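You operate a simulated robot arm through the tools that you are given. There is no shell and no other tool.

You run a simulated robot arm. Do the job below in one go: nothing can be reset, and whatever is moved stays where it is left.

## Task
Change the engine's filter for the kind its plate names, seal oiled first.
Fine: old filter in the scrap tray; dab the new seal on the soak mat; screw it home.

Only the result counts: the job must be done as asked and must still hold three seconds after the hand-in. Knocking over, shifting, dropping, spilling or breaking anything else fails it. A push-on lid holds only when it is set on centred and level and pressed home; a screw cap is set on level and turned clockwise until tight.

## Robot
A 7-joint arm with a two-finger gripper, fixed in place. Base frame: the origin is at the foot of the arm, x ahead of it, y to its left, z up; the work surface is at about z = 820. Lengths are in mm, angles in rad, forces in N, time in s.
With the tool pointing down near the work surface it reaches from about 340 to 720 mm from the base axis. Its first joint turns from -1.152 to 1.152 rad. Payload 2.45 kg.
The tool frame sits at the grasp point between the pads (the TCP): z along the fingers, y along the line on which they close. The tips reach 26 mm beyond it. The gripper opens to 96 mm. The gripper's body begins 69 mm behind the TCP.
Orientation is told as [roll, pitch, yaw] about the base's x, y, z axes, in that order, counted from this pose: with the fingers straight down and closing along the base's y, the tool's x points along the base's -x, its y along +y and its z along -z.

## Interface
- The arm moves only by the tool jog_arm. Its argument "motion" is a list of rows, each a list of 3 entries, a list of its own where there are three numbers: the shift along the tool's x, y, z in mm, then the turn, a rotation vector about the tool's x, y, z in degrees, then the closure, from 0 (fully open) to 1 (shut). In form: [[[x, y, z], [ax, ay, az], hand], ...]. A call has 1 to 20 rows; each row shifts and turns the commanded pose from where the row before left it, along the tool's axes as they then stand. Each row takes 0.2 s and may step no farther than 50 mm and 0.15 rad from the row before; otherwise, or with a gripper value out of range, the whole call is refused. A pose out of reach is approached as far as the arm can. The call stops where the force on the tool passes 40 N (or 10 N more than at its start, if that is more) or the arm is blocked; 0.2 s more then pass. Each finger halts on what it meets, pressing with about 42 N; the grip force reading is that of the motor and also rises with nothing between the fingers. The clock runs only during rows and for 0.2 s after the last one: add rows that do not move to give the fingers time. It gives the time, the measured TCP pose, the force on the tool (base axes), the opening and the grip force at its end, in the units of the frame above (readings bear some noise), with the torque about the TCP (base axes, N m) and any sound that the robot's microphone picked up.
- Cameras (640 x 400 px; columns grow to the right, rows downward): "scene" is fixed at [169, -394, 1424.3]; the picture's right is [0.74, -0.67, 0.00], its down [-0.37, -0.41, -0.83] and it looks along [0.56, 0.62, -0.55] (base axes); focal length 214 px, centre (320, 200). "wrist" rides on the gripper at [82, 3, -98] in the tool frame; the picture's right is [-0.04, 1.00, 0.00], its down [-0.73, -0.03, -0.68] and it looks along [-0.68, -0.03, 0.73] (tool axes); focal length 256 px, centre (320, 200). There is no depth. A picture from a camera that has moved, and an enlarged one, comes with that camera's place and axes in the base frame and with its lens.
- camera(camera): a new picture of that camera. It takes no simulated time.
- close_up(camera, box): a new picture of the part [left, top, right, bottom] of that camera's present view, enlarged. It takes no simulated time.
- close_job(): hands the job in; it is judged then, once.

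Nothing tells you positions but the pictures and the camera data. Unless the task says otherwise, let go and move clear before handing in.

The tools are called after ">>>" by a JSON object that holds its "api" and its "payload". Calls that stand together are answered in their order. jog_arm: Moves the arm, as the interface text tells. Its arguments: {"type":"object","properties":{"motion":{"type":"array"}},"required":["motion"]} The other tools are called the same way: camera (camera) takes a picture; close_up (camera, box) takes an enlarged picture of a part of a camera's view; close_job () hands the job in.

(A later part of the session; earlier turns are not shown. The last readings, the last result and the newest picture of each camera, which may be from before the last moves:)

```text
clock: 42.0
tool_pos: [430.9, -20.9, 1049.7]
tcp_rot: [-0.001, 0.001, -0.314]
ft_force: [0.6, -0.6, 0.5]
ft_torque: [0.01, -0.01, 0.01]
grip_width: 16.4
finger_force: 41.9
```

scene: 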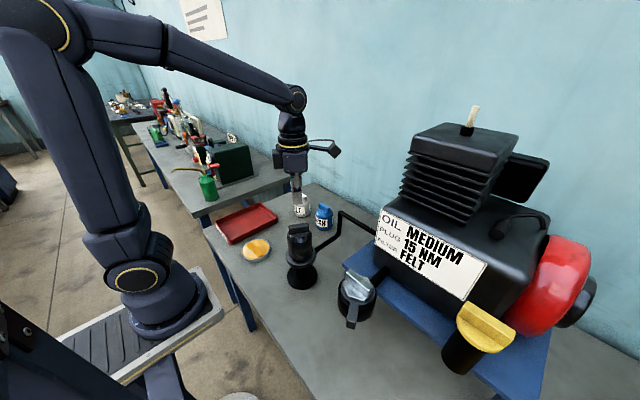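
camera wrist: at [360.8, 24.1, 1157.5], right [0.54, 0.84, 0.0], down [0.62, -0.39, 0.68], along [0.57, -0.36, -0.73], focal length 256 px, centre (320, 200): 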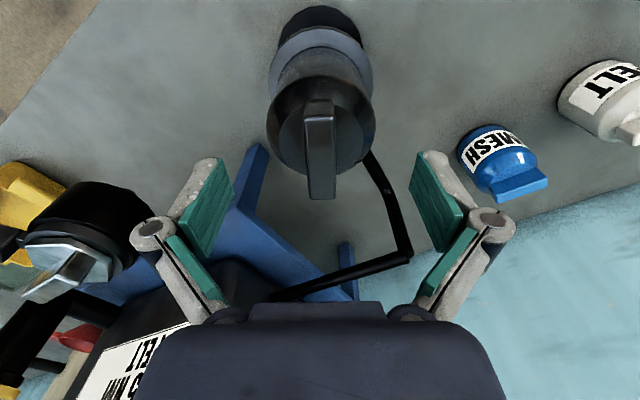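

Forces are near zero. I look to see where the filter is relative to the flange.

>>> {"api": "close_up", "payload": {"camera": "scene", "box": [270, 215, 330, 275]}}

>>> {"api": "close_up", "payload": {"camera": "wrist", "box": [250, 0, 390, 230]}}

```text
6.67 times, centred on (300, 245) of scene
camera zoom: at [169.0, -394.0, 1424.3], right [0.74, -0.67, 0.0], down [-0.37, -0.41, -0.83], along [0.56, 0.62, -0.55], focal length 1430 px, centre (453, -100)
```

zoom: 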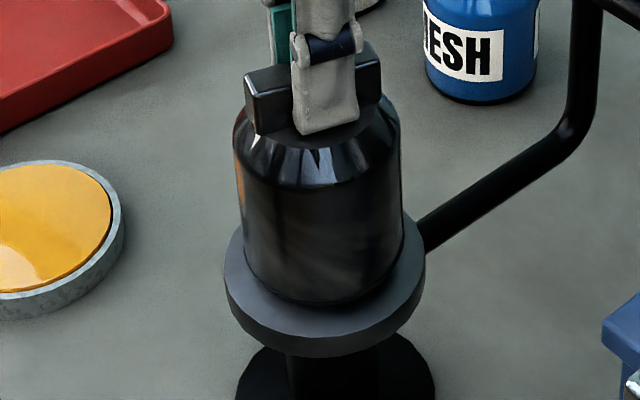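

```text
1.74 times, centred on (320, 115) of wrist
camera zoom: at [354.1, 8.9, 1146.7], right [0.35, 0.94, 0.0], down [0.69, -0.25, 0.68], along [0.64, -0.23, -0.74], focal length 445 px, centre (320, 348)
```

zoom: 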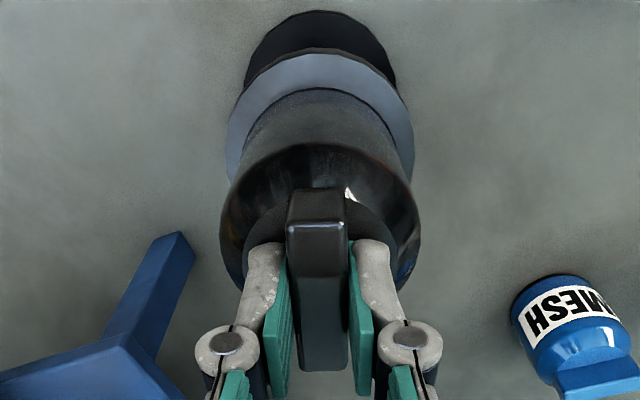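

It turned past the stop and rose with the hand. I lift 3 mm more in small steps and check the load.

>>> {"api": "jog_arm", "payload": {"motion": [[[0, 0, -1], [0, 0, -2], 1], [[0, 0, -1], [0, 0, -2], 1], [[0, 0, -1], [0, 0, -2], 1]]}}

```text
clock: 42.8
tool_pos: [430.5, -19.7, 1052.3]
tcp_rot: [-0.002, 0.001, -0.21]
ft_force: [0.6, -0.5, -1.9]
ft_torque: [-0.01, 0.0, 0.01]
grip_width: 16.4
finger_force: 42.3
```

>>> {"api": "close_up", "payload": {"camera": "scene", "box": [270, 215, 330, 275]}}

>>> {"api": "close_up", "payload": {"camera": "wrist", "box": [250, 0, 390, 230]}}

```text
6.67 times, centred on (300, 245) of scene
camera zoom: at [169.0, -394.0, 1424.3], right [0.74, -0.67, 0.0], down [-0.37, -0.41, -0.83], along [0.56, 0.62, -0.55], focal length 1430 px, centre (453, -100)
```

zoom: 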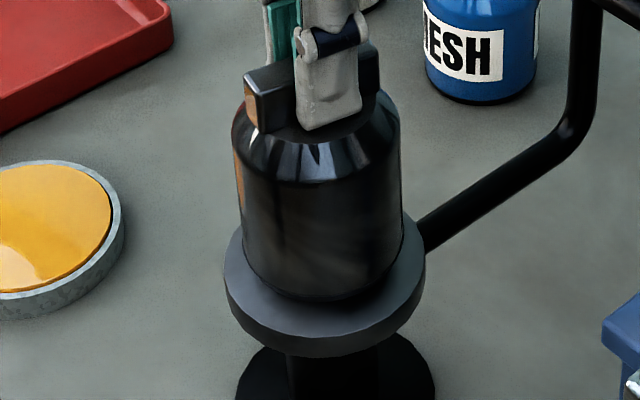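

```text
1.74 times, centred on (320, 115) of wrist
camera zoom: at [351.1, 0.4, 1150.0], right [0.25, 0.97, 0.0], down [0.71, -0.18, 0.68], along [0.66, -0.17, -0.74], focal length 445 px, centre (320, 348)
```

zoom: 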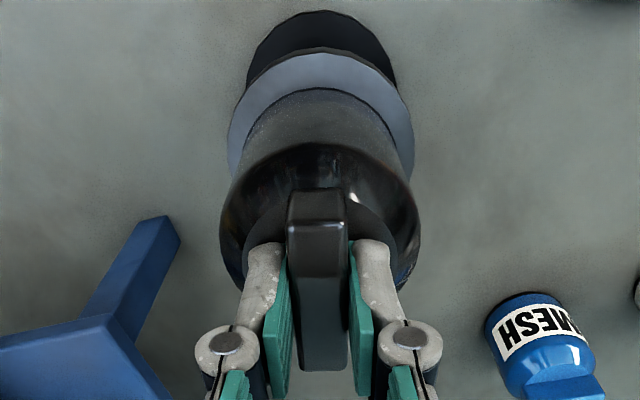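

The filter is rising with the hand under only its own weight. I continue lifting in small steps.

>>> {"api": "jog_arm", "payload": {"motion": [[[0, 0, -2], [0, 0, 0], 1], [[0, 0, -2], [0, 0, 0], 1]]}}

```text
clock: 43.4
tool_pos: [428.9, -21.0, 1056.6]
tcp_rot: [0.0, 0.0, -0.209]
ft_force: [0.8, 0.9, -2.5]
ft_torque: [0.01, 0.0, -0.02]
grip_width: 16.5
finger_force: 42.4
```

>>> {"api": "jog_arm", "payload": {"motion": [[[0, 0, -2], [0, 0, 0], 1], [[0, 0, -2], [0, 0, 0], 1], [[0, 0, -2], [0, 0, 0], 1]]}}

>>> {"api": "close_up", "payload": {"camera": "scene", "box": [270, 215, 330, 275]}}

```text
clock: 44.2
tool_pos: [429.7, -20.9, 1062.8]
tcp_rot: [0.001, 0.003, -0.209]
ft_force: [-0.2, 0.6, -2.4]
ft_torque: [0.0, 0.01, -0.05]
grip_width: 16.5
finger_force: 41.8
```

```text
6.67 times, centred on (300, 245) of scene
camera zoom: at [169.0, -394.0, 1424.3], right [0.74, -0.67, 0.0], down [-0.37, -0.41, -0.83], along [0.56, 0.62, -0.55], focal length 1430 px, centre (453, -100)
```

zoom: 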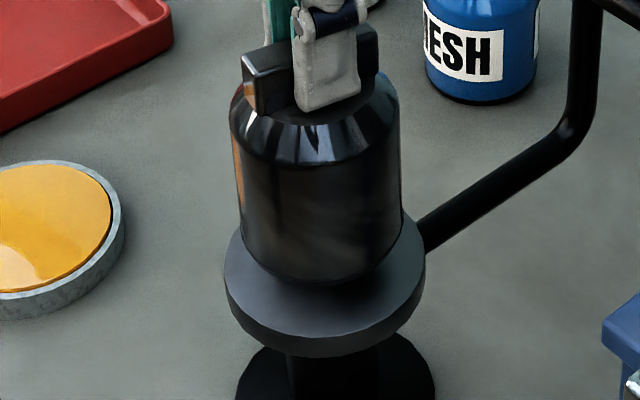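

It is clearly off the flange now and hanging freely. I keep going slowly until it clears any stud.

>>> {"api": "jog_arm", "payload": {"motion": [[[0, 0, -3], [0, 0, 0], 1], [[0, 0, -3], [0, 0, 0], 1], [[0, 0, -3], [0, 0, 0], 1], [[0, 0, -3], [0, 0, 0], 1]]}}

>>> {"api": "jog_arm", "payload": {"motion": [[[0, 0, -4], [0, 0, 0], 1], [[0, 0, -5], [0, 0, 0], 1], [[0, 0, -6], [0, 0, 0], 1], [[0, 0, -7], [0, 0, 0], 1], [[0, 0, -8], [0, 0, 0], 1]]}}

>>> {"api": "close_up", "payload": {"camera": "scene", "box": [260, 180, 340, 280]}}

>>> {"api": "camera", "payload": {"camera": "wrist"}}

```text
clock: 45.2
tool_pos: [430.7, -20.4, 1074.1]
tcp_rot: [0.0, 0.002, -0.208]
ft_force: [0.5, 0.2, -2.7]
ft_torque: [0.03, -0.01, -0.02]
grip_width: 16.3
finger_force: 42.2
```

```text
clock: 46.4
tool_pos: [429.5, -20.4, 1104.4]
tcp_rot: [-0.001, 0.002, -0.209]
ft_force: [0.0, 1.0, -1.9]
ft_torque: [-0.03, 0.0, 0.0]
grip_width: 16.4
finger_force: 41.8
```

```text
4.00 times, centred on (300, 230) of scene
camera zoom: at [169.0, -394.0, 1424.3], right [0.74, -0.67, 0.0], down [-0.37, -0.41, -0.83], along [0.56, 0.62, -0.55], focal length 858 px, centre (400, 80)
```

zoom: 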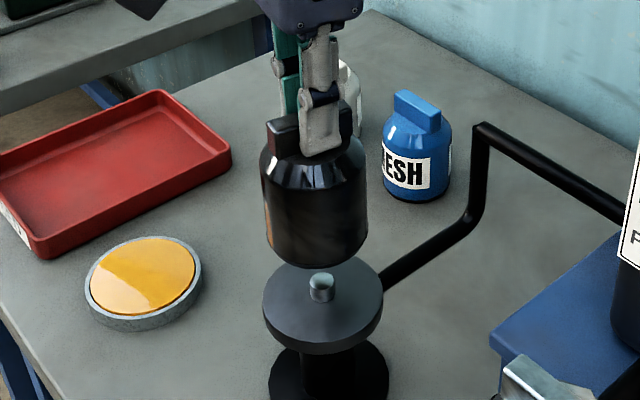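

```text
taken
camera wrist: at [350.8, 1.0, 1202.5], right [0.25, 0.97, 0.0], down [0.71, -0.18, 0.68], along [0.66, -0.17, -0.74], focal length 256 px, centre (320, 200)
```

wrist: 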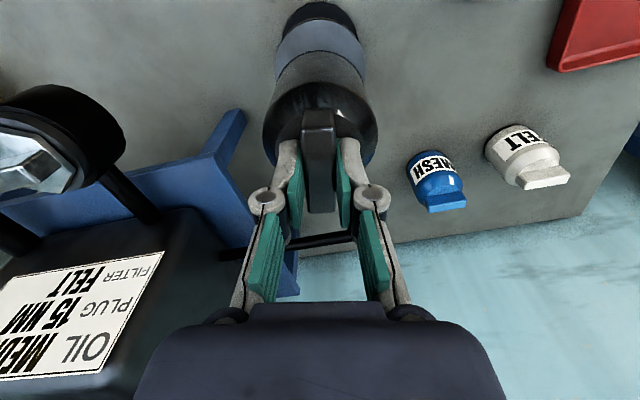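

The old filter is out; the mount shows a short threaded stud. I carry the filter level across to the tray, whose center I put at about (420, 350).

>>> {"api": "jog_arm", "payload": {"motion": [[[4, 18, -5], [0, 0, 0], 1], [[8, 33, -5], [0, 0, 0], 1], [[9, 36, 0], [0, 0, 0], 1], [[9, 36, 0], [0, 0, 0], 1], [[9, 36, 0], [0, 0, 0], 1], [[9, 36, 0], [0, 0, 0], 1], [[9, 36, 0], [0, 0, 0], 1], [[9, 36, 0], [0, 0, 0], 1], [[9, 36, 0], [0, 0, 0], 1], [[8, 33, 0], [0, 0, 0], 1], [[4.6, 24, 0], [0, 0, 0], 1], [[0, 0, 0], [0, 0, 0], 1]]}}

>>> {"api": "camera", "payload": {"camera": "scene"}}

>>> {"api": "camera", "payload": {"camera": "wrist"}}

```text
clock: 49.0
tool_pos: [419.1, 350.7, 1114.7]
tcp_rot: [0.0, 0.002, -0.21]
ft_force: [0.2, -0.2, -2.6]
ft_torque: [0.01, -0.03, 0.0]
grip_width: 16.2
finger_force: 41.8
```

```text
taken
```

scene: 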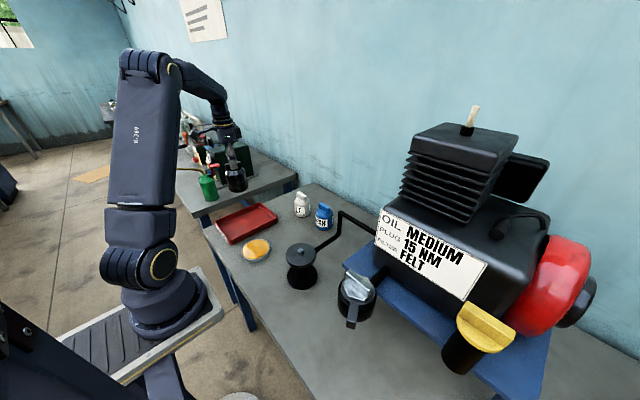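

```text
taken
camera wrist: at [340.6, 371.9, 1212.2], right [0.25, 0.97, 0.0], down [0.71, -0.18, 0.68], along [0.66, -0.17, -0.73], focal length 256 px, centre (320, 200)
```

wrist: 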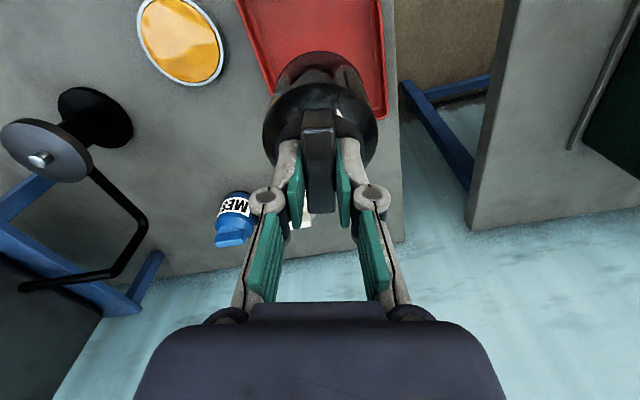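

The filter hangs over the middle of the tray. I lower it quickly to just above the floor, then creep down with force checks.

>>> {"api": "jog_arm", "payload": {"motion": [[[0, 0, 15], [0, 0, 0], 1], [[0, 0, 25], [0, 0, 0], 1], [[0, 0, 25], [0, 0, 0], 1], [[0, 0, 25], [0, 0, 0], 1], [[0, 0, 25], [0, 0, 0], 1], [[0, 0, 15], [0, 0, 0], 1], [[0, 0, 8], [0, 0, 0], 1], [[0, 0, 5], [0, 0, 0], 1], [[0, 0, 0], [0, 0, 0], 1]]}}

>>> {"api": "close_up", "payload": {"camera": "scene", "box": [200, 150, 300, 260]}}

```text
clock: 51.0
tool_pos: [417.8, 349.7, 971.7]
tcp_rot: [0.0, 0.002, -0.21]
ft_force: [0.5, -0.9, -2.2]
ft_torque: [0.0, -0.03, -0.03]
grip_width: 16.7
finger_force: 41.8
```

```text
3.64 times, centred on (250, 205) of scene
camera zoom: at [169.0, -394.0, 1424.3], right [0.74, -0.67, 0.0], down [-0.37, -0.41, -0.83], along [0.56, 0.62, -0.55], focal length 780 px, centre (574, 182)
```

zoom: 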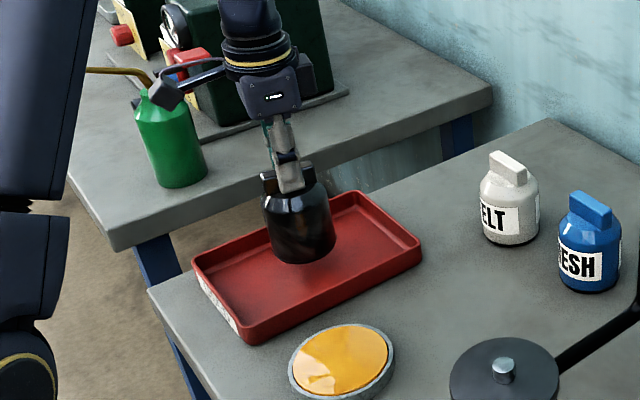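

Well placed over the tray with some 20 mm to go. I creep down.

>>> {"api": "jog_arm", "payload": {"motion": [[[0, 0, 3], [0, 0, 0], 1], [[0, 0, 3], [0, 0, 0], 1], [[0, 0, 3], [0, 0, 0], 1], [[0, 0, 2], [0, 0, 0], 1], [[0, 0, 2], [0, 0, 0], 1]]}}

>>> {"api": "close_up", "payload": {"camera": "scene", "box": [220, 170, 280, 240]}}

```text
clock: 52.2
tool_pos: [419.9, 349.4, 958.7]
tcp_rot: [0.0, 0.002, -0.211]
ft_force: [-0.2, -0.4, -1.6]
ft_torque: [-0.01, -0.02, -0.01]
grip_width: 16.4
finger_force: 42.0
```

```text
5.71 times, centred on (250, 205) of scene
camera zoom: at [169.0, -394.0, 1424.3], right [0.74, -0.67, 0.0], down [-0.37, -0.41, -0.83], along [0.56, 0.62, -0.55], focal length 1226 px, centre (720, 171)
```

zoom: 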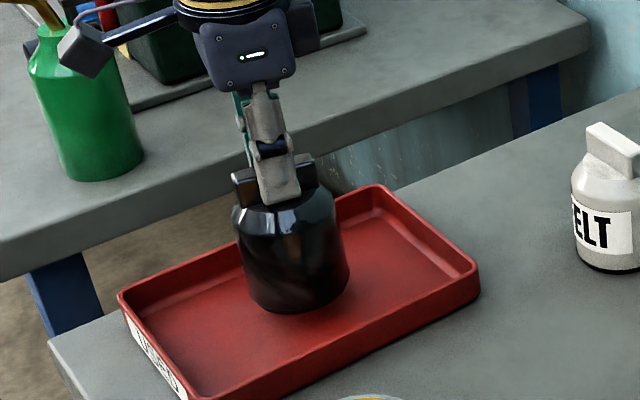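

>>> {"api": "jog_arm", "payload": {"motion": [[[0, 0, 2], [0, 0, 0], 1], [[0, 0, 2], [0, 0, 0], 1], [[0, 0, 2], [0, 0, 0], 1]]}}

>>> {"api": "jog_arm", "payload": {"motion": [[[0, 0, 1.5], [0, 0, 0], 1], [[0, 0, 1.5], [0, 0, 0], 1]]}}

```text
clock: 53.0
tool_pos: [419.7, 350.4, 951.7]
tcp_rot: [0.0, 0.001, -0.211]
ft_force: [0.1, -0.1, -1.4]
ft_torque: [-0.01, 0.02, 0.0]
grip_width: 16.7
finger_force: 41.9
```

```text
clock: 53.6
tool_pos: [418.2, 349.7, 949.1]
tcp_rot: [0.002, 0.001, -0.209]
ft_force: [0.5, -0.1, -2.5]
ft_torque: [0.04, -0.01, -0.01]
grip_width: 16.4
finger_force: 41.7
```

Still hanging freely at TCP z ≈ 949; I continue in 1 mm steps until contact.

>>> {"api": "jog_arm", "payload": {"motion": [[[0, 0, 1], [0, 0, 0], 1], [[0, 0, 1], [0, 0, 0], 1], [[0, 0, 1], [0, 0, 0], 1]]}}

>>> {"api": "close_up", "payload": {"camera": "scene", "box": [220, 170, 280, 240]}}

```text
clock: 54.4
tool_pos: [420.6, 349.7, 946.2]
tcp_rot: [0.0, 0.002, -0.209]
ft_force: [-0.3, -1.2, -2.1]
ft_torque: [0.0, -0.05, -0.01]
grip_width: 16.3
finger_force: 41.9
```

```text
5.71 times, centred on (250, 205) of scene
camera zoom: at [169.0, -394.0, 1424.3], right [0.74, -0.67, 0.0], down [-0.37, -0.41, -0.83], along [0.56, 0.62, -0.55], focal length 1226 px, centre (720, 171)
```

zoom: 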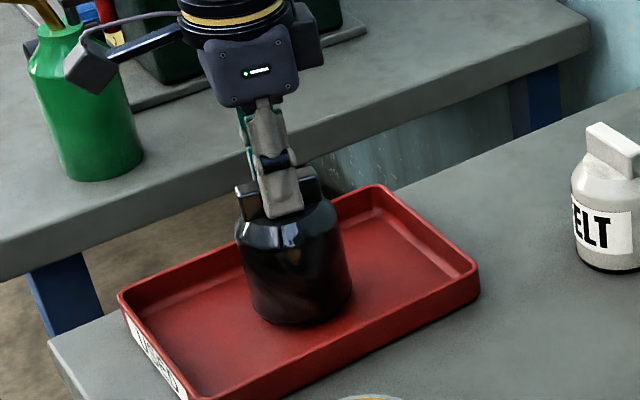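

>>> {"api": "jog_arm", "payload": {"motion": [[[0, 0, 1], [0, 0, 0], 1], [[0, 0, 1], [0, 0, 0], 1], [[0, 0, 1], [0, 0, 0], 1]]}}

```text
clock: 55.2
tool_pos: [419.0, 349.1, 944.3]
tcp_rot: [0.0, 0.002, -0.209]
ft_force: [0.1, 0.1, -2.0]
ft_torque: [0.0, 0.01, 0.01]
grip_width: 16.4
finger_force: 41.8
```

>>> {"api": "jog_arm", "payload": {"motion": [[[0, 0, 1], [0, 0, 0], 1], [[0, 0, 1], [0, 0, 0], 1], [[0, 0, 1], [0, 0, 0], 1]]}}

>>> {"api": "close_up", "payload": {"camera": "scene", "box": [230, 185, 270, 230]}}

```text
clock: 56.0
tool_pos: [418.5, 349.7, 940.5]
tcp_rot: [0.0, 0.001, -0.21]
ft_force: [-0.6, 0.2, -2.4]
ft_torque: [0.0, -0.02, 0.01]
grip_width: 16.5
finger_force: 42.6
```

```text
8.89 times, centred on (250, 208) of scene
camera zoom: at [169.0, -394.0, 1424.3], right [0.74, -0.67, 0.0], down [-0.37, -0.41, -0.83], along [0.56, 0.62, -0.55], focal length 1906 px, centre (942, 133)
```

zoom: 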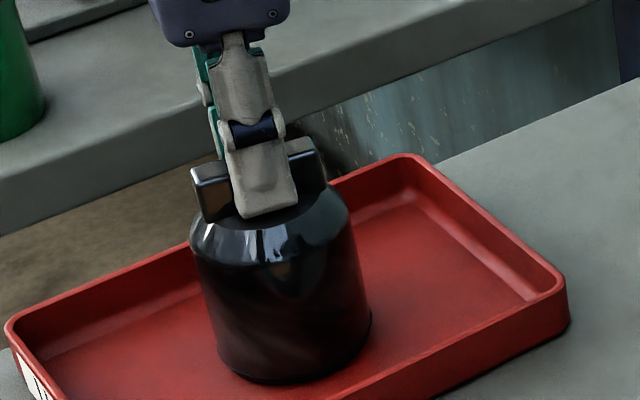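

>>> {"api": "jog_arm", "payload": {"motion": [[[0, 0, 1], [0, 0, 0], 1], [[0, 0, 1], [0, 0, 0], 1]]}}

>>> {"api": "jog_arm", "payload": {"motion": [[[0, 0, 1], [0, 0, 0], 1], [[0, 0, 1], [0, 0, 0], 1]]}}

```text
clock: 56.6
tool_pos: [417.5, 349.8, 938.3]
tcp_rot: [-0.001, 0.002, -0.209]
ft_force: [0.3, 0.3, -3.1]
ft_torque: [-0.02, -0.01, -0.02]
grip_width: 16.3
finger_force: 42.6
```

```text
clock: 57.2
tool_pos: [419.4, 349.6, 937.6]
tcp_rot: [0.001, -0.001, -0.213]
ft_force: [-4.9, -6.5, 24.2]
ft_torque: [-0.1, 0.63, 0.04]
grip_width: 16.2
finger_force: 41.9
```

Contact with the tray floor (24 N). I ease up 1.2 mm to unload, then open slowly and rise.

>>> {"api": "jog_arm", "payload": {"motion": [[[0, 0, -1.3], [0, 0, 0], 1], [[0, 0, 0], [0, 0, 0], 1]]}}

>>> {"api": "jog_arm", "payload": {"motion": [[[0, 0, 0], [0, 0, 0], 0.75], [[0, 0, 0], [0, 0, 0], 0.6], [[0, 0, 0], [0, 0, 0], 0.5], [[0, 0, 0], [0, 0, 0], 0.4], [[0, 0, 0], [0, 0, 0], 0.4]]}}

>>> {"api": "close_up", "payload": {"camera": "scene", "box": [220, 170, 280, 240]}}

```text
clock: 57.8
tool_pos: [418.9, 351.0, 938.5]
tcp_rot: [0.001, 0.001, -0.209]
ft_force: [-4.9, -3.8, 18.1]
ft_torque: [-0.12, -0.01, -0.01]
grip_width: 16.6
finger_force: 42.2
```

```text
clock: 59.0
tool_pos: [419.9, 350.2, 936.8]
tcp_rot: [0.0, 0.002, -0.209]
ft_force: [0.2, 0.1, 0.8]
ft_torque: [0.02, -0.01, 0.01]
grip_width: 57.5
finger_force: 0.2
```

```text
5.71 times, centred on (250, 205) of scene
camera zoom: at [169.0, -394.0, 1424.3], right [0.74, -0.67, 0.0], down [-0.37, -0.41, -0.83], along [0.56, 0.62, -0.55], focal length 1226 px, centre (720, 171)
```

zoom: 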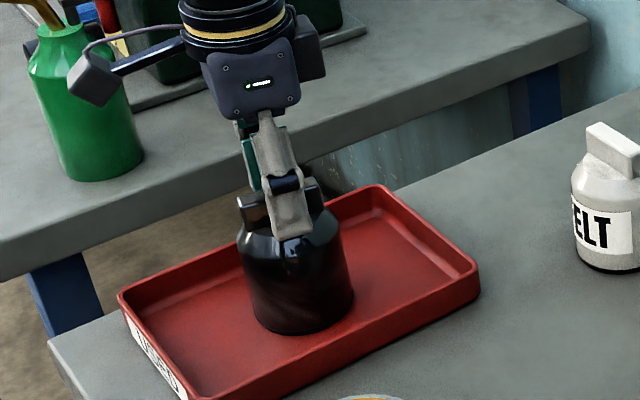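

The old filter stands upright in the tray. I rise clear, then move toward the white FELT filter and turn the hand to +90° yaw, staying well above everything.

>>> {"api": "jog_arm", "payload": {"motion": [[[0, 0, -10], [0, 0, 0], 0.2], [[0, 0, -20], [0, 0, 0], 0], [[0, 0, -40], [0, 0, 0], 0], [[0, 0, -40], [0, 0, 0], 0], [[0, 0, -40], [0, 0, 0], 0], [[-32.8, -9.6, 0], [0, 0, 0], 0], [[-32.8, -9.6, 0], [0, 0, 0], 0], [[-32.8, -9.6, 0], [0, 0, 0], 0], [[-32.8, -9.6, 0], [0, 0, 0], 0], [[-32.8, -9.6, 0], [0, 0, 0], 0], [[-32.8, -9.6, 0], [0, 0, 0], 0], [[0, 0, 0], [0, 0, 0], 0]]}}

>>> {"api": "jog_arm", "payload": {"motion": [[[0, 0, 0], [0, 0, -8.5], 0], [[0, 0, 0], [0, 0, -8.5], 0], [[0, 0, 0], [0, 0, -8.5], 0], [[0, 0, 0], [0, 0, -8.5], 0], [[0, 0, 0], [0, 0, -8.5], 0], [[0, 0, 0], [0, 0, -8.5], 0], [[0, 0, 0], [0, 0, -8.5], 0], [[0, 0, 0], [0, 0, -8.5], 0], [[0, 0, 0], [0, 0, -8.5], 0], [[0, 0, 0], [0, 0, -8.5], 0], [[0, 0, 0], [0, 0, -8.5], 0], [[0, 0, 0], [0, 0, -8.5], 0], [[0, 0, 0], [0, 0, 0], 0]]}}

>>> {"api": "camera", "payload": {"camera": "wrist"}}

>>> {"api": "camera", "payload": {"camera": "scene"}}

```text
clock: 61.6
tool_pos: [600.5, 251.3, 1087.3]
tcp_rot: [0.0, 0.002, -0.209]
ft_force: [0.0, -0.1, 0.7]
ft_torque: [0.03, 0.0, 0.02]
grip_width: 96.1
finger_force: 0.0
```

```text
clock: 64.4
tool_pos: [600.0, 252.1, 1087.7]
tcp_rot: [0.001, 0.001, 1.572]
ft_force: [0.0, 0.6, -0.6]
ft_torque: [0.02, -0.02, -0.02]
grip_width: 95.8
finger_force: 0.1
```

```text
taken
camera wrist: at [597.0, 171.8, 1184.4], right [-1.0, 0.04, 0.0], down [0.03, 0.73, 0.68], along [0.03, 0.68, -0.73], focal length 256 px, centre (320, 200)
```

wrist: 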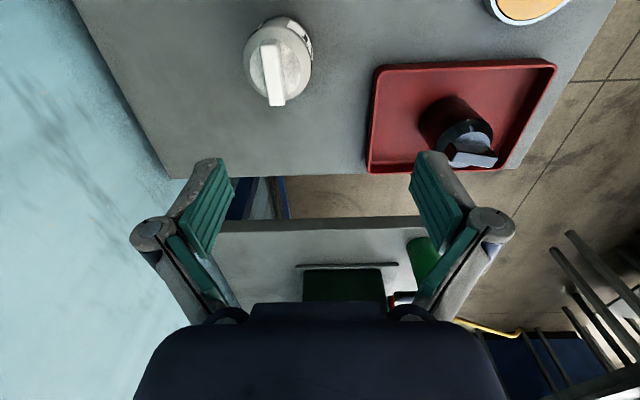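

```text
taken
```

scene: 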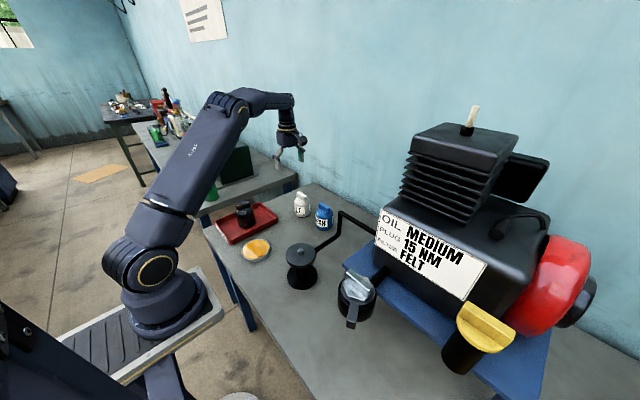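

>>> {"api": "close_up", "payload": {"camera": "wrist", "box": [220, 0, 340, 120]}}

>>> {"api": "close_up", "payload": {"camera": "scene", "box": [285, 180, 345, 240]}}

```text
3.33 times, centred on (280, 60) of wrist
camera zoom: at [597.0, 171.8, 1184.4], right [-1.0, 0.04, 0.0], down [0.03, 0.73, 0.68], along [0.03, 0.68, -0.73], focal length 853 px, centre (453, 667)
```

zoom: 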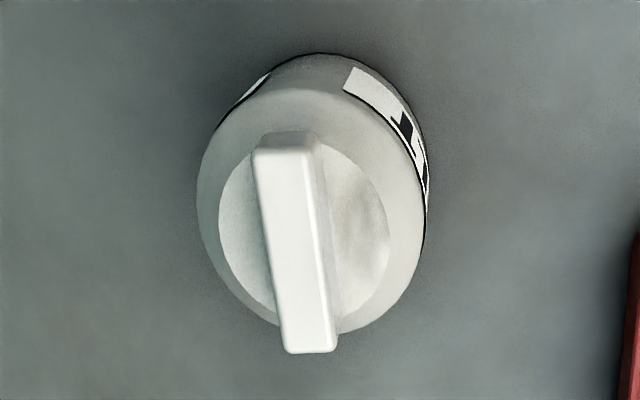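

```text
6.67 times, centred on (315, 210) of scene
camera zoom: at [169.0, -394.0, 1424.3], right [0.74, -0.67, 0.0], down [-0.37, -0.41, -0.83], along [0.56, 0.62, -0.55], focal length 1430 px, centre (353, 133)
```

zoom: 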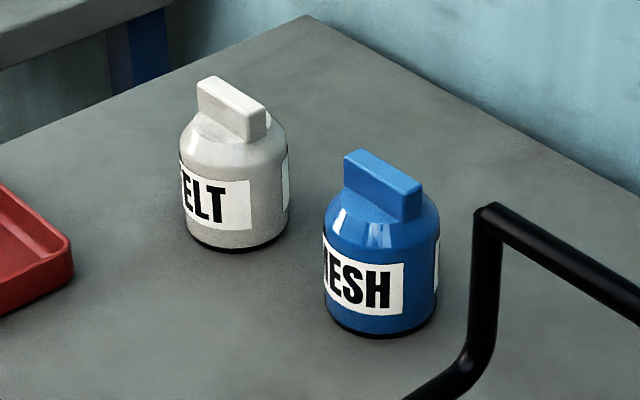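

FELT's tab center is at about (644.8, 249.7), top z ≈ 930, nearly aligned with y. I move over it and descend to just above grasp height, then check.

>>> {"api": "jog_arm", "payload": {"motion": [[[2, -22.4, 0], [0, 0, 0], 0], [[2.1, -22.4, 0], [0, 0, 0], 0], [[0, 0, 35], [0, 0, 0], 0], [[0, 0, 35], [0, 0, 0], 0], [[0, 0, 35], [0, 0, 0], 0], [[0, 0, 20], [0, 0, 0], 0], [[0, 0, 8], [0, 0, 0], 0], [[0, 0, 0], [0, 0, 0], 0]]}}

>>> {"api": "camera", "payload": {"camera": "wrist"}}

>>> {"api": "close_up", "payload": {"camera": "scene", "box": [270, 150, 350, 240]}}

```text
clock: 66.2
tool_pos: [645.5, 248.7, 953.8]
tcp_rot: [0.002, 0.001, 1.57]
ft_force: [-1.4, -1.0, -0.5]
ft_torque: [0.01, 0.02, 0.0]
grip_width: 95.8
finger_force: 0.1
```

```text
taken
camera wrist: at [642.3, 168.0, 1051.0], right [-1.0, 0.04, 0.0], down [0.03, 0.73, 0.68], along [0.03, 0.68, -0.73], focal length 256 px, centre (320, 200)
```

wrist: 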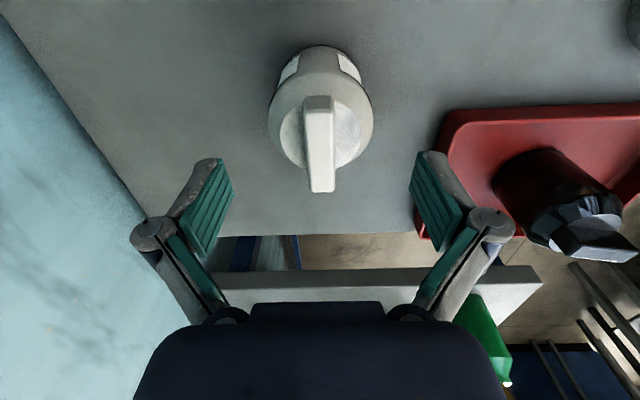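

```text
4.44 times, centred on (310, 195) of scene
camera zoom: at [169.0, -394.0, 1424.3], right [0.74, -0.67, 0.0], down [-0.37, -0.41, -0.83], along [0.56, 0.62, -0.55], focal length 953 px, centre (364, 222)
```

zoom: 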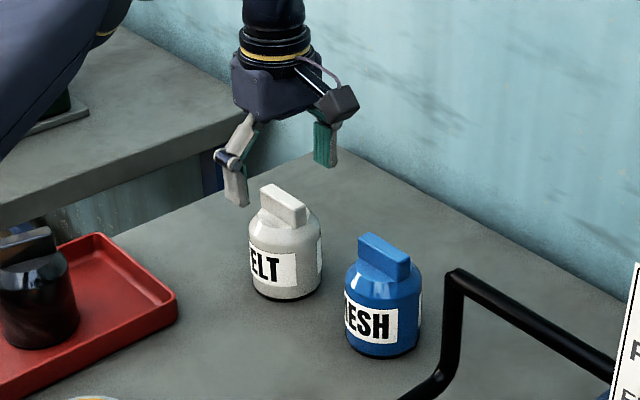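

The view matches the one before the old filter's grip, so I descend 18 mm and close slowly.

>>> {"api": "jog_arm", "payload": {"motion": [[[0, 0.5, 6], [0, 0, 0], 0], [[0, 0, 6], [0, 0, 0], 0], [[0, 0, 6], [0, 0, 0], 0], [[0, 0, 0], [0, 0, 0], 0.4], [[0, 0, 0], [0, 0, 0], 0.6], [[0, 0, 0], [0, 0, 0], 0.7], [[0, 0, 0], [0, 0, 0], 0.78], [[0, 0, 0], [0, 0, 0], 0.78]]}}

>>> {"api": "camera", "payload": {"camera": "wrist"}}

>>> {"api": "close_up", "payload": {"camera": "scene", "box": [280, 160, 340, 230]}}

```text
clock: 68.0
tool_pos: [643.6, 248.7, 936.7]
tcp_rot: [0.002, 0.0, 1.572]
ft_force: [0.7, 0.1, 0.8]
ft_torque: [0.0, 0.01, 0.01]
grip_width: 21.2
finger_force: 0.0
```

```text
taken
camera wrist: at [641.1, 168.3, 1034.0], right [-1.0, 0.04, 0.0], down [0.03, 0.73, 0.68], along [0.03, 0.68, -0.73], focal length 256 px, centre (320, 200)
```

wrist: 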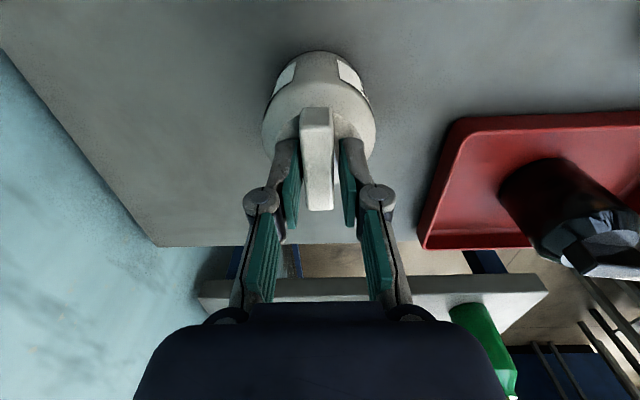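

```text
5.71 times, centred on (310, 195) of scene
camera zoom: at [169.0, -394.0, 1424.3], right [0.74, -0.67, 0.0], down [-0.37, -0.41, -0.83], along [0.56, 0.62, -0.55], focal length 1226 px, centre (377, 229)
```

zoom: 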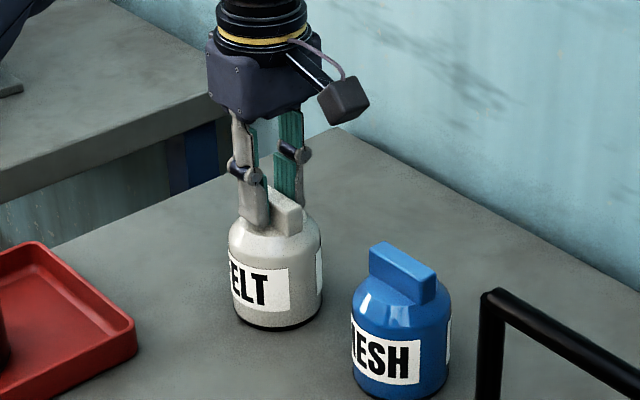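

The tab sits slightly toward the left finger, so I shift 0.8 mm that way, then close fully.

>>> {"api": "jog_arm", "payload": {"motion": [[[0, -0.8, 0], [0, 0, 0], 0.78], [[0, 0, 0], [0, 0, 0], 0.82], [[0, 0, 0], [0, 0, 0], 1], [[0, 0, 0], [0, 0, 0], 1], [[0, 0, 0], [0, 0, 0], 1], [[0, 0, 0], [0, 0, 0], 1]]}}

>>> {"api": "camera", "payload": {"camera": "wrist"}}

```text
clock: 69.4
tool_pos: [645.1, 247.7, 937.2]
tcp_rot: [-0.001, 0.002, 1.57]
ft_force: [0.9, 0.1, 1.1]
ft_torque: [0.03, -0.07, 0.0]
grip_width: 16.4
finger_force: 42.4
```

```text
taken
camera wrist: at [641.7, 168.2, 1034.2], right [-1.0, 0.04, 0.0], down [0.03, 0.73, 0.68], along [0.03, 0.68, -0.73], focal length 256 px, centre (320, 200)
```

wrist: 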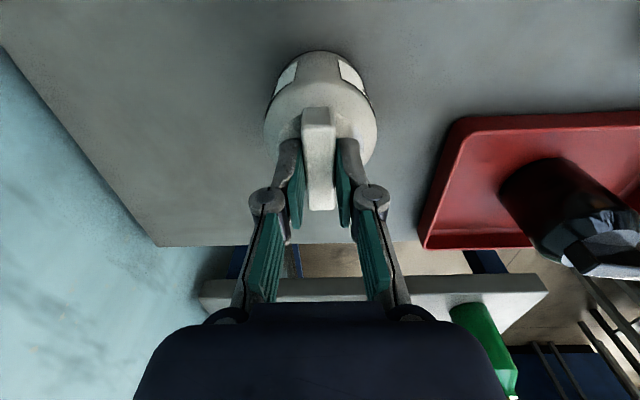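

FELT is gripped at 16.4 mm with no side load. I zoom in to measure how the tab sits in the hand, then lift slightly.

>>> {"api": "close_up", "payload": {"camera": "wrist", "box": [260, 40, 380, 220]}}

>>> {"api": "close_up", "payload": {"camera": "scene", "box": [285, 180, 325, 220]}}

```text
2.22 times, centred on (320, 130) of wrist
camera zoom: at [641.7, 168.2, 1034.2], right [-1.0, 0.04, 0.0], down [0.03, 0.73, 0.68], along [0.03, 0.68, -0.73], focal length 569 px, centre (320, 356)
```

zoom: 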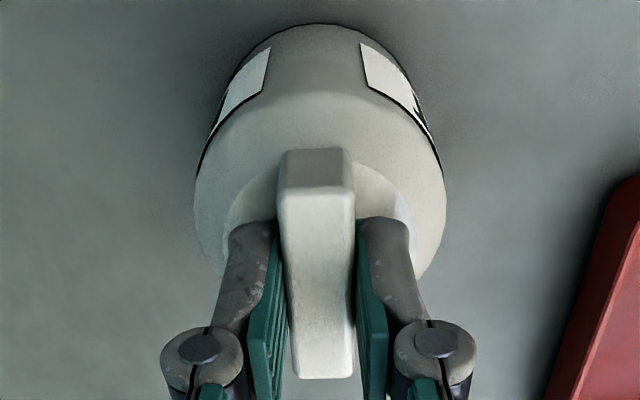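

```text
10.00 times, centred on (305, 200) of scene
camera zoom: at [169.0, -394.0, 1424.3], right [0.74, -0.67, 0.0], down [-0.37, -0.41, -0.83], along [0.56, 0.62, -0.55], focal length 2145 px, centre (470, 200)
```

zoom: 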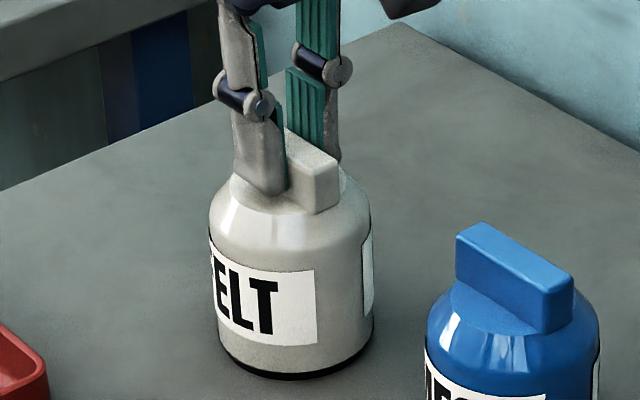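

FELT is held; my images disagree by 1–2 mm on how centered it is along the tab, so I'll lift it and check by viewing it from two turn angles. First a slow straight lift.

>>> {"api": "jog_arm", "payload": {"motion": [[[0, 0, -3], [0, 0, 0], 1], [[0, 0, -6], [0, 0, 0], 1], [[0, 0, -10], [0, 0, 0], 1], [[0, 0, -15], [0, 0, 0], 1], [[0, 0, -20], [0, 0, 0], 1], [[0, 0, -20], [0, 0, 0], 1], [[0, 0, -20], [0, 0, 0], 1], [[0, 0, 0], [0, 0, 0], 1]]}}

>>> {"api": "close_up", "payload": {"camera": "scene", "box": [280, 140, 340, 220]}}

>>> {"api": "camera", "payload": {"camera": "wrist"}}

```text
clock: 71.2
tool_pos: [644.4, 249.8, 1029.3]
tcp_rot: [0.002, -0.002, 1.57]
ft_force: [0.7, 0.9, -2.8]
ft_torque: [0.01, -0.02, 0.04]
grip_width: 16.5
finger_force: 42.4
```

```text
5.00 times, centred on (310, 180) of scene
camera zoom: at [169.0, -394.0, 1424.3], right [0.74, -0.67, 0.0], down [-0.37, -0.41, -0.83], along [0.56, 0.62, -0.55], focal length 1072 px, centre (370, 300)
```

zoom: 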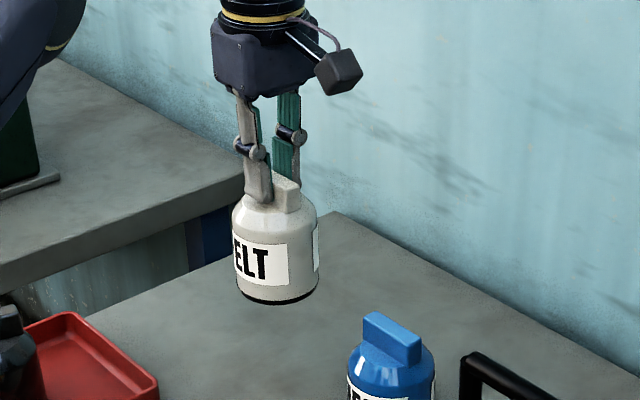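

```text
taken
camera wrist: at [641.5, 168.5, 1126.8], right [-1.0, 0.04, 0.0], down [0.03, 0.73, 0.68], along [0.03, 0.68, -0.73], focal length 256 px, centre (320, 200)
```

wrist: 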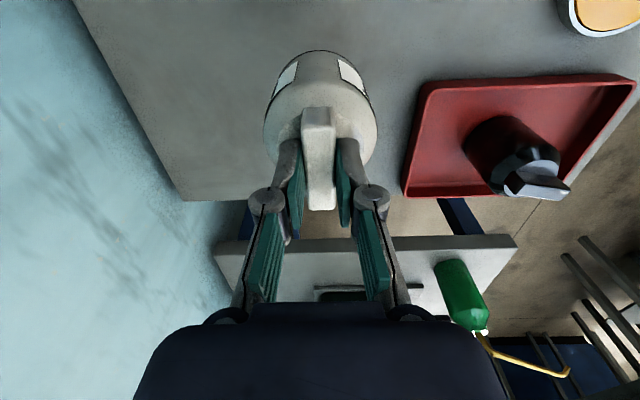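

It lifts cleanly. I carry it level over to the soak mat at about (369.5, 180), staying high.

>>> {"api": "jog_arm", "payload": {"motion": [[[4, 17, 0], [0, 0, 0], 1], [[8, 32, 0], [0, 0, 0], 1], [[9, 36, 0], [0, 0, 0], 1], [[9, 36, 0], [0, 0, 0], 1], [[9, 36, 0], [0, 0, 0], 1], [[9, 36, 0], [0, 0, 0], 1], [[9, 33, 0], [0, 0, 0], 1], [[8, 28, 0], [0, 0, 0], 1], [[5.3, 21, 0], [0, 0, 0], 1], [[0, 0, 0], [0, 0, 0], 1]]}}

>>> {"api": "camera", "payload": {"camera": "scene"}}

>>> {"api": "close_up", "payload": {"camera": "scene", "box": [220, 180, 290, 270]}}

>>> {"api": "camera", "payload": {"camera": "wrist"}}

```text
clock: 73.4
tool_pos: [368.4, 178.5, 1030.8]
tcp_rot: [0.001, 0.001, 1.572]
ft_force: [0.1, 1.0, -2.9]
ft_torque: [-0.02, -0.04, 0.03]
grip_width: 16.4
finger_force: 41.8
```

```text
taken
```

scene: 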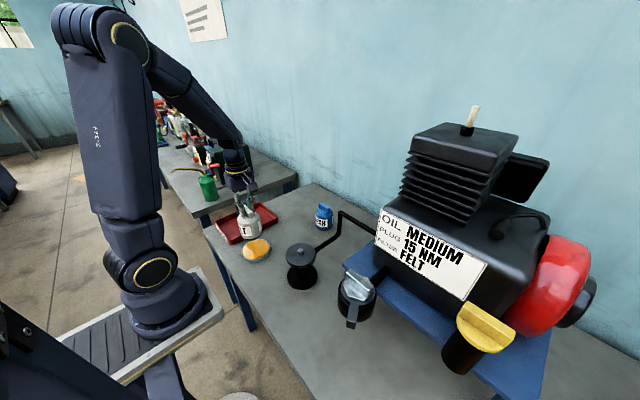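

```text
4.44 times, centred on (255, 225) of scene
camera zoom: at [169.0, -394.0, 1424.3], right [0.74, -0.67, 0.0], down [-0.37, -0.41, -0.83], along [0.56, 0.62, -0.55], focal length 953 px, centre (609, 89)
```

zoom: 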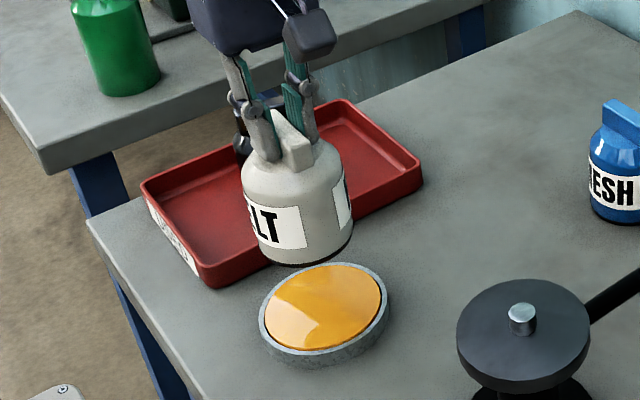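

```text
taken
camera wrist: at [366.8, 97.1, 1127.4], right [-1.0, 0.04, 0.0], down [0.03, 0.73, 0.68], along [0.03, 0.68, -0.73], focal length 256 px, centre (320, 200)
```

wrist: 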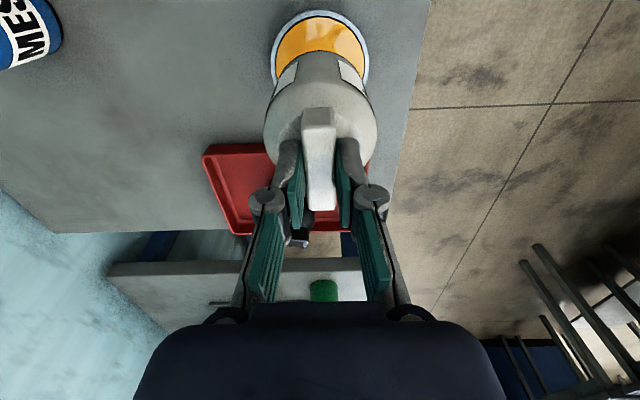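

The filter is above the mat. I take a sharp zoom now, then turn it 180° in place and compare, to find any off-centre grip.

>>> {"api": "close_up", "payload": {"camera": "scene", "box": [230, 195, 270, 245]}}

>>> {"api": "jog_arm", "payload": {"motion": [[[0, 0, 0], [0, 0, 8.5], 1], [[0, 0, 0], [0, 0, 8.5], 1], [[0, 0, 0], [0, 0, 8.5], 1], [[0, 0, 0], [0, 0, 8.5], 1], [[0, 0, 0], [0, 0, 8.5], 1], [[0, 0, 0], [0, 0, 8.5], 1], [[0, 0, 0], [0, 0, 8.5], 1], [[0, 0, 0], [0, 0, 8.5], 1], [[0, 0, 0], [0, 0, 8.5], 1], [[0, 0, 0], [0, 0, 8.5], 1], [[0, 0, 0], [0, 0, 8.5], 1], [[0, 0, 0], [0, 0, 8.5], 1], [[0, 0, 0], [0, 0, 8.5], 1], [[0, 0, 0], [0, 0, 8.5], 1], [[0, 0, 0], [0, 0, 8.5], 1], [[0, 0, 0], [0, 0, 8.5], 1], [[0, 0, 0], [0, 0, 8.5], 1], [[0, 0, 0], [0, 0, 8.5], 1], [[0, 0, 0], [0, 0, 8.5], 1], [[0, 0, 0], [0, 0, 8.5], 1]]}}

>>> {"api": "jog_arm", "payload": {"motion": [[[0, 0, 0], [0, 0, 8.5], 1], [[0, 0, 0], [0, 0, 1.5], 1], [[0, 0, 0], [0, 0, 0], 1], [[0, 0, 0], [0, 0, 0], 1]]}}

>>> {"api": "close_up", "payload": {"camera": "scene", "box": [230, 195, 270, 245]}}

>>> {"api": "camera", "payload": {"camera": "wrist"}}

```text
8.00 times, centred on (250, 220) of scene
camera zoom: at [169.0, -394.0, 1424.3], right [0.74, -0.67, 0.0], down [-0.37, -0.41, -0.83], along [0.56, 0.62, -0.55], focal length 1716 px, centre (880, 40)
```

zoom: 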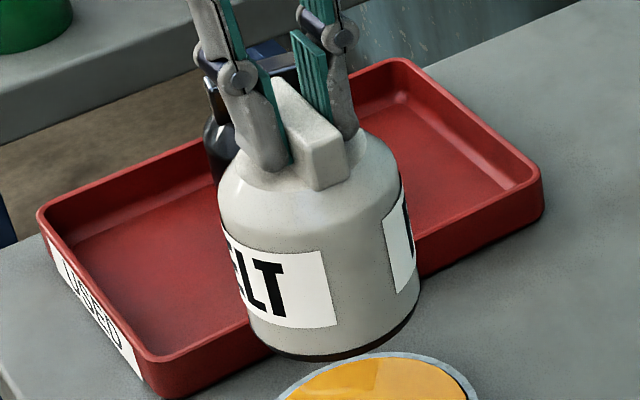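

```text
clock: 77.6
tool_pos: [369.5, 177.2, 1030.5]
tcp_rot: [0.0, 0.001, -1.402]
ft_force: [0.0, 0.3, -2.6]
ft_torque: [-0.01, 0.0, -0.01]
grip_width: 16.2
finger_force: 42.3
```

```text
clock: 78.6
tool_pos: [371.4, 179.1, 1031.2]
tcp_rot: [-0.001, -0.001, -1.572]
ft_force: [0.3, -0.1, -2.9]
ft_torque: [0.02, -0.03, 0.0]
grip_width: 16.2
finger_force: 41.5
```

```text
8.00 times, centred on (250, 220) of scene
camera zoom: at [169.0, -394.0, 1424.3], right [0.74, -0.67, 0.0], down [-0.37, -0.41, -0.83], along [0.56, 0.62, -0.55], focal length 1716 px, centre (880, 40)
```

zoom: 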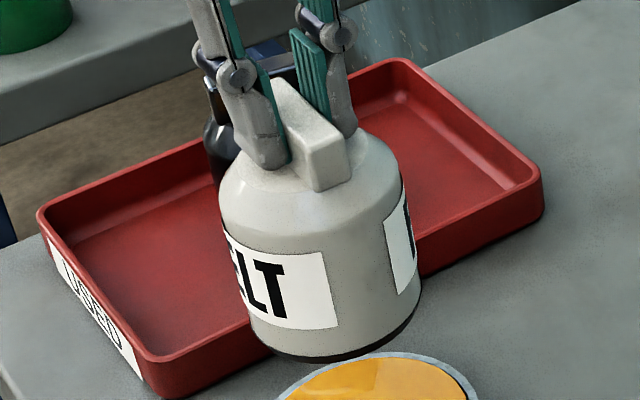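

```text
taken
camera wrist: at [373.4, 260.9, 1127.9], right [1.0, -0.04, 0.0], down [-0.03, -0.73, 0.68], along [-0.03, -0.68, -0.73], focal length 256 px, centre (320, 200)
```

wrist: 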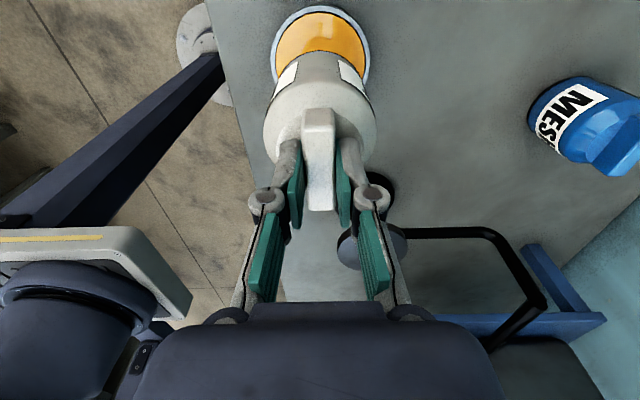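

The body didn't shift between the two views beyond the TCP's own change, so the grip is centred within a few tenths. Now I lower the filter to the mat for the dab, slowly near contact.

>>> {"api": "jog_arm", "payload": {"motion": [[[1.2, 0, 15], [0, 0, 0], 1], [[0, 0, 20], [0, 0, 0], 1], [[0, 0, 15], [0, 0, 0], 1], [[0, 0, 8], [0, 0, 0], 1], [[0, 0, 4], [0, 0, 0], 1], [[0, 0, 0], [0, 0, 0], 1]]}}

>>> {"api": "close_up", "payload": {"camera": "scene", "box": [230, 205, 280, 270]}}

```text
clock: 80.0
tool_pos: [370.3, 179.9, 968.6]
tcp_rot: [-0.002, 0.0, -1.571]
ft_force: [0.5, 0.6, -2.5]
ft_torque: [0.02, -0.02, -0.02]
grip_width: 16.3
finger_force: 42.2
```

```text
6.15 times, centred on (255, 238) of scene
camera zoom: at [169.0, -394.0, 1424.3], right [0.74, -0.67, 0.0], down [-0.37, -0.41, -0.83], along [0.56, 0.62, -0.55], focal length 1320 px, centre (720, -31)
```

zoom: 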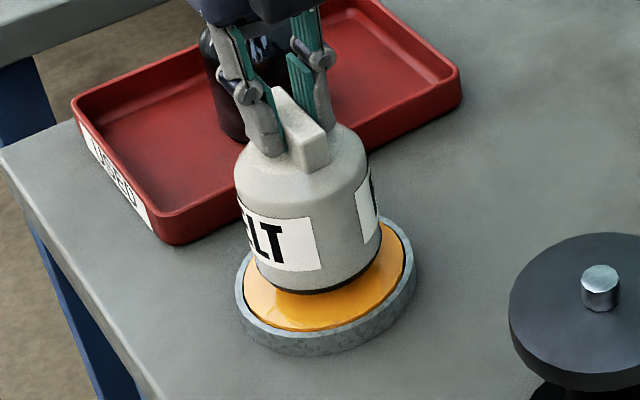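

Centered over the pad with some 15 mm to go. I creep down.

>>> {"api": "jog_arm", "payload": {"motion": [[[0, 0, 2], [0, 0, 0], 1], [[0, 0, 2], [0, 0, 0], 1], [[0, 0, 2], [0, 0, 0], 1], [[0, 0, 1], [0, 0, 0], 1]]}}

>>> {"api": "jog_arm", "payload": {"motion": [[[0, 0, 1], [0, 0, 0], 1], [[0, 0, 1], [0, 0, 0], 1]]}}

>>> {"api": "jog_arm", "payload": {"motion": [[[0, 0, 1], [0, 0, 0], 1], [[0, 0, 1], [0, 0, 0], 1]]}}

```text
clock: 81.0
tool_pos: [371.1, 179.0, 961.2]
tcp_rot: [-0.002, 0.001, -1.571]
ft_force: [-0.9, -0.3, -2.9]
ft_torque: [0.03, -0.03, 0.0]
grip_width: 16.1
finger_force: 41.8
```

```text
clock: 81.6
tool_pos: [369.3, 178.9, 960.7]
tcp_rot: [-0.002, 0.001, -1.57]
ft_force: [-1.1, -0.2, -2.4]
ft_torque: [0.0, -0.02, -0.02]
grip_width: 16.4
finger_force: 42.0
```

```text
clock: 82.2
tool_pos: [369.5, 179.6, 958.6]
tcp_rot: [-0.002, 0.0, -1.572]
ft_force: [0.2, -0.4, -2.3]
ft_torque: [0.02, 0.02, 0.0]
grip_width: 16.4
finger_force: 41.7
```

>>> {"api": "jog_arm", "payload": {"motion": [[[0, 0, 1], [0, 0, 0], 1], [[0, 0, 1], [0, 0, 0], 1]]}}

>>> {"api": "jog_arm", "payload": {"motion": [[[0, 0, 1], [0, 0, 0], 1], [[0, 0, 0.5], [0, 0, 0], 1]]}}

>>> {"api": "close_up", "payload": {"camera": "scene", "box": [230, 205, 280, 270]}}

```text
clock: 82.8
tool_pos: [369.9, 178.9, 956.9]
tcp_rot: [-0.003, 0.001, -1.571]
ft_force: [-0.2, -0.1, -2.3]
ft_torque: [0.01, 0.0, -0.01]
grip_width: 16.4
finger_force: 42.2
```

```text
clock: 83.4
tool_pos: [368.6, 180.0, 954.7]
tcp_rot: [0.0, 0.0, -1.573]
ft_force: [-6.4, -1.1, 23.8]
ft_torque: [-1.05, 0.21, -0.15]
grip_width: 16.4
finger_force: 41.8
```

```text
6.15 times, centred on (255, 238) of scene
camera zoom: at [168.5, -394.2, 1424.4], right [0.74, -0.67, 0.0], down [-0.37, -0.41, -0.83], along [0.56, 0.62, -0.55], focal length 1320 px, centre (720, -31)
```

zoom: 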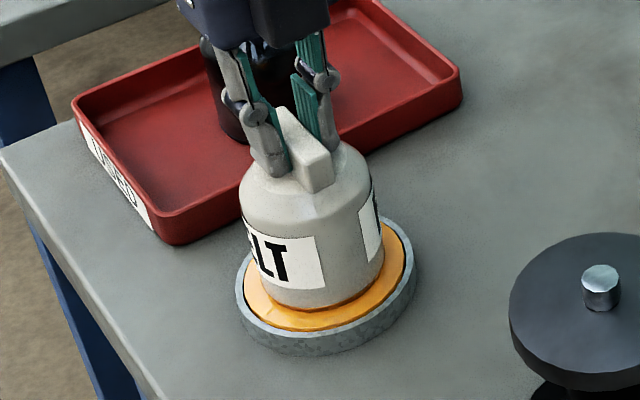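

The seal is pressed on the mat with about 24 N. I ease slightly, hold a moment so it soaks, then lift slowly and inspect it.

>>> {"api": "jog_arm", "payload": {"motion": [[[0, 0, -0.6], [0, 0, 0], 1], [[0, 0, 0], [0, 0, 0], 1], [[0, 0, 0], [0, 0, 0], 1]]}}

>>> {"api": "jog_arm", "payload": {"motion": [[[0, 0, -1], [0, 0, 0], 1], [[0, 0, -1], [0, 0, 0], 1], [[0, 0, -2], [0, 0, 0], 1], [[0, 0, -4], [0, 0, 0], 1], [[0, 0, -8], [0, 0, 0], 1], [[0, 0, -15], [0, 0, 0], 1], [[0, 0, -20], [0, 0, 0], 1], [[0, 0, -25], [0, 0, 0], 1], [[0, 0, -25], [0, 0, 0], 1], [[0, 0, 0], [0, 0, 0], 1]]}}

>>> {"api": "close_up", "payload": {"camera": "scene", "box": [225, 170, 285, 270]}}

>>> {"api": "camera", "payload": {"camera": "wrist"}}

```text
clock: 84.2
tool_pos: [370.2, 180.2, 954.9]
tcp_rot: [0.0, 0.002, -1.572]
ft_force: [-2.9, 0.8, 15.2]
ft_torque: [0.06, 0.05, -0.08]
grip_width: 16.5
finger_force: 41.8
```

```text
clock: 86.4
tool_pos: [370.8, 179.3, 1057.6]
tcp_rot: [-0.001, 0.002, -1.572]
ft_force: [-0.3, 0.3, -2.1]
ft_torque: [-0.02, 0.02, -0.01]
grip_width: 16.6
finger_force: 42.2
```

```text
4.00 times, centred on (255, 220) of scene
camera zoom: at [169.0, -394.0, 1424.3], right [0.74, -0.67, 0.0], down [-0.37, -0.41, -0.83], along [0.56, 0.62, -0.55], focal length 858 px, centre (580, 120)
```

zoom: 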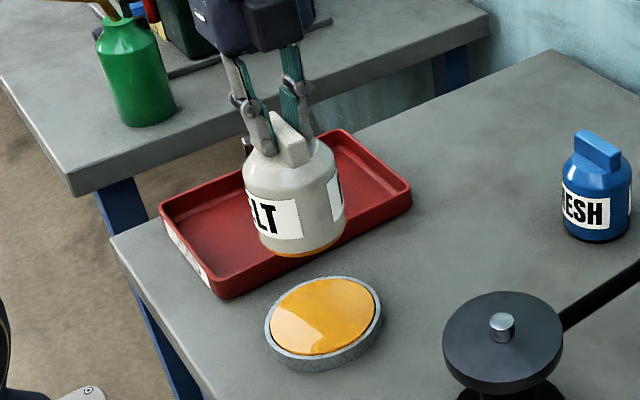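

```text
taken
camera wrist: at [374.0, 262.2, 1154.2], right [1.0, -0.04, 0.0], down [-0.03, -0.73, 0.68], along [-0.03, -0.68, -0.73], focal length 256 px, centre (320, 200)
```

wrist: 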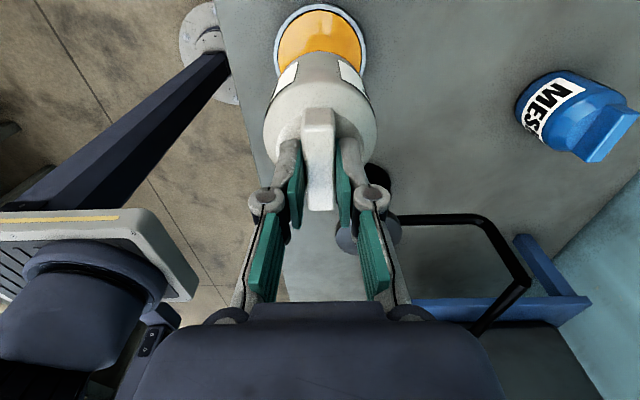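

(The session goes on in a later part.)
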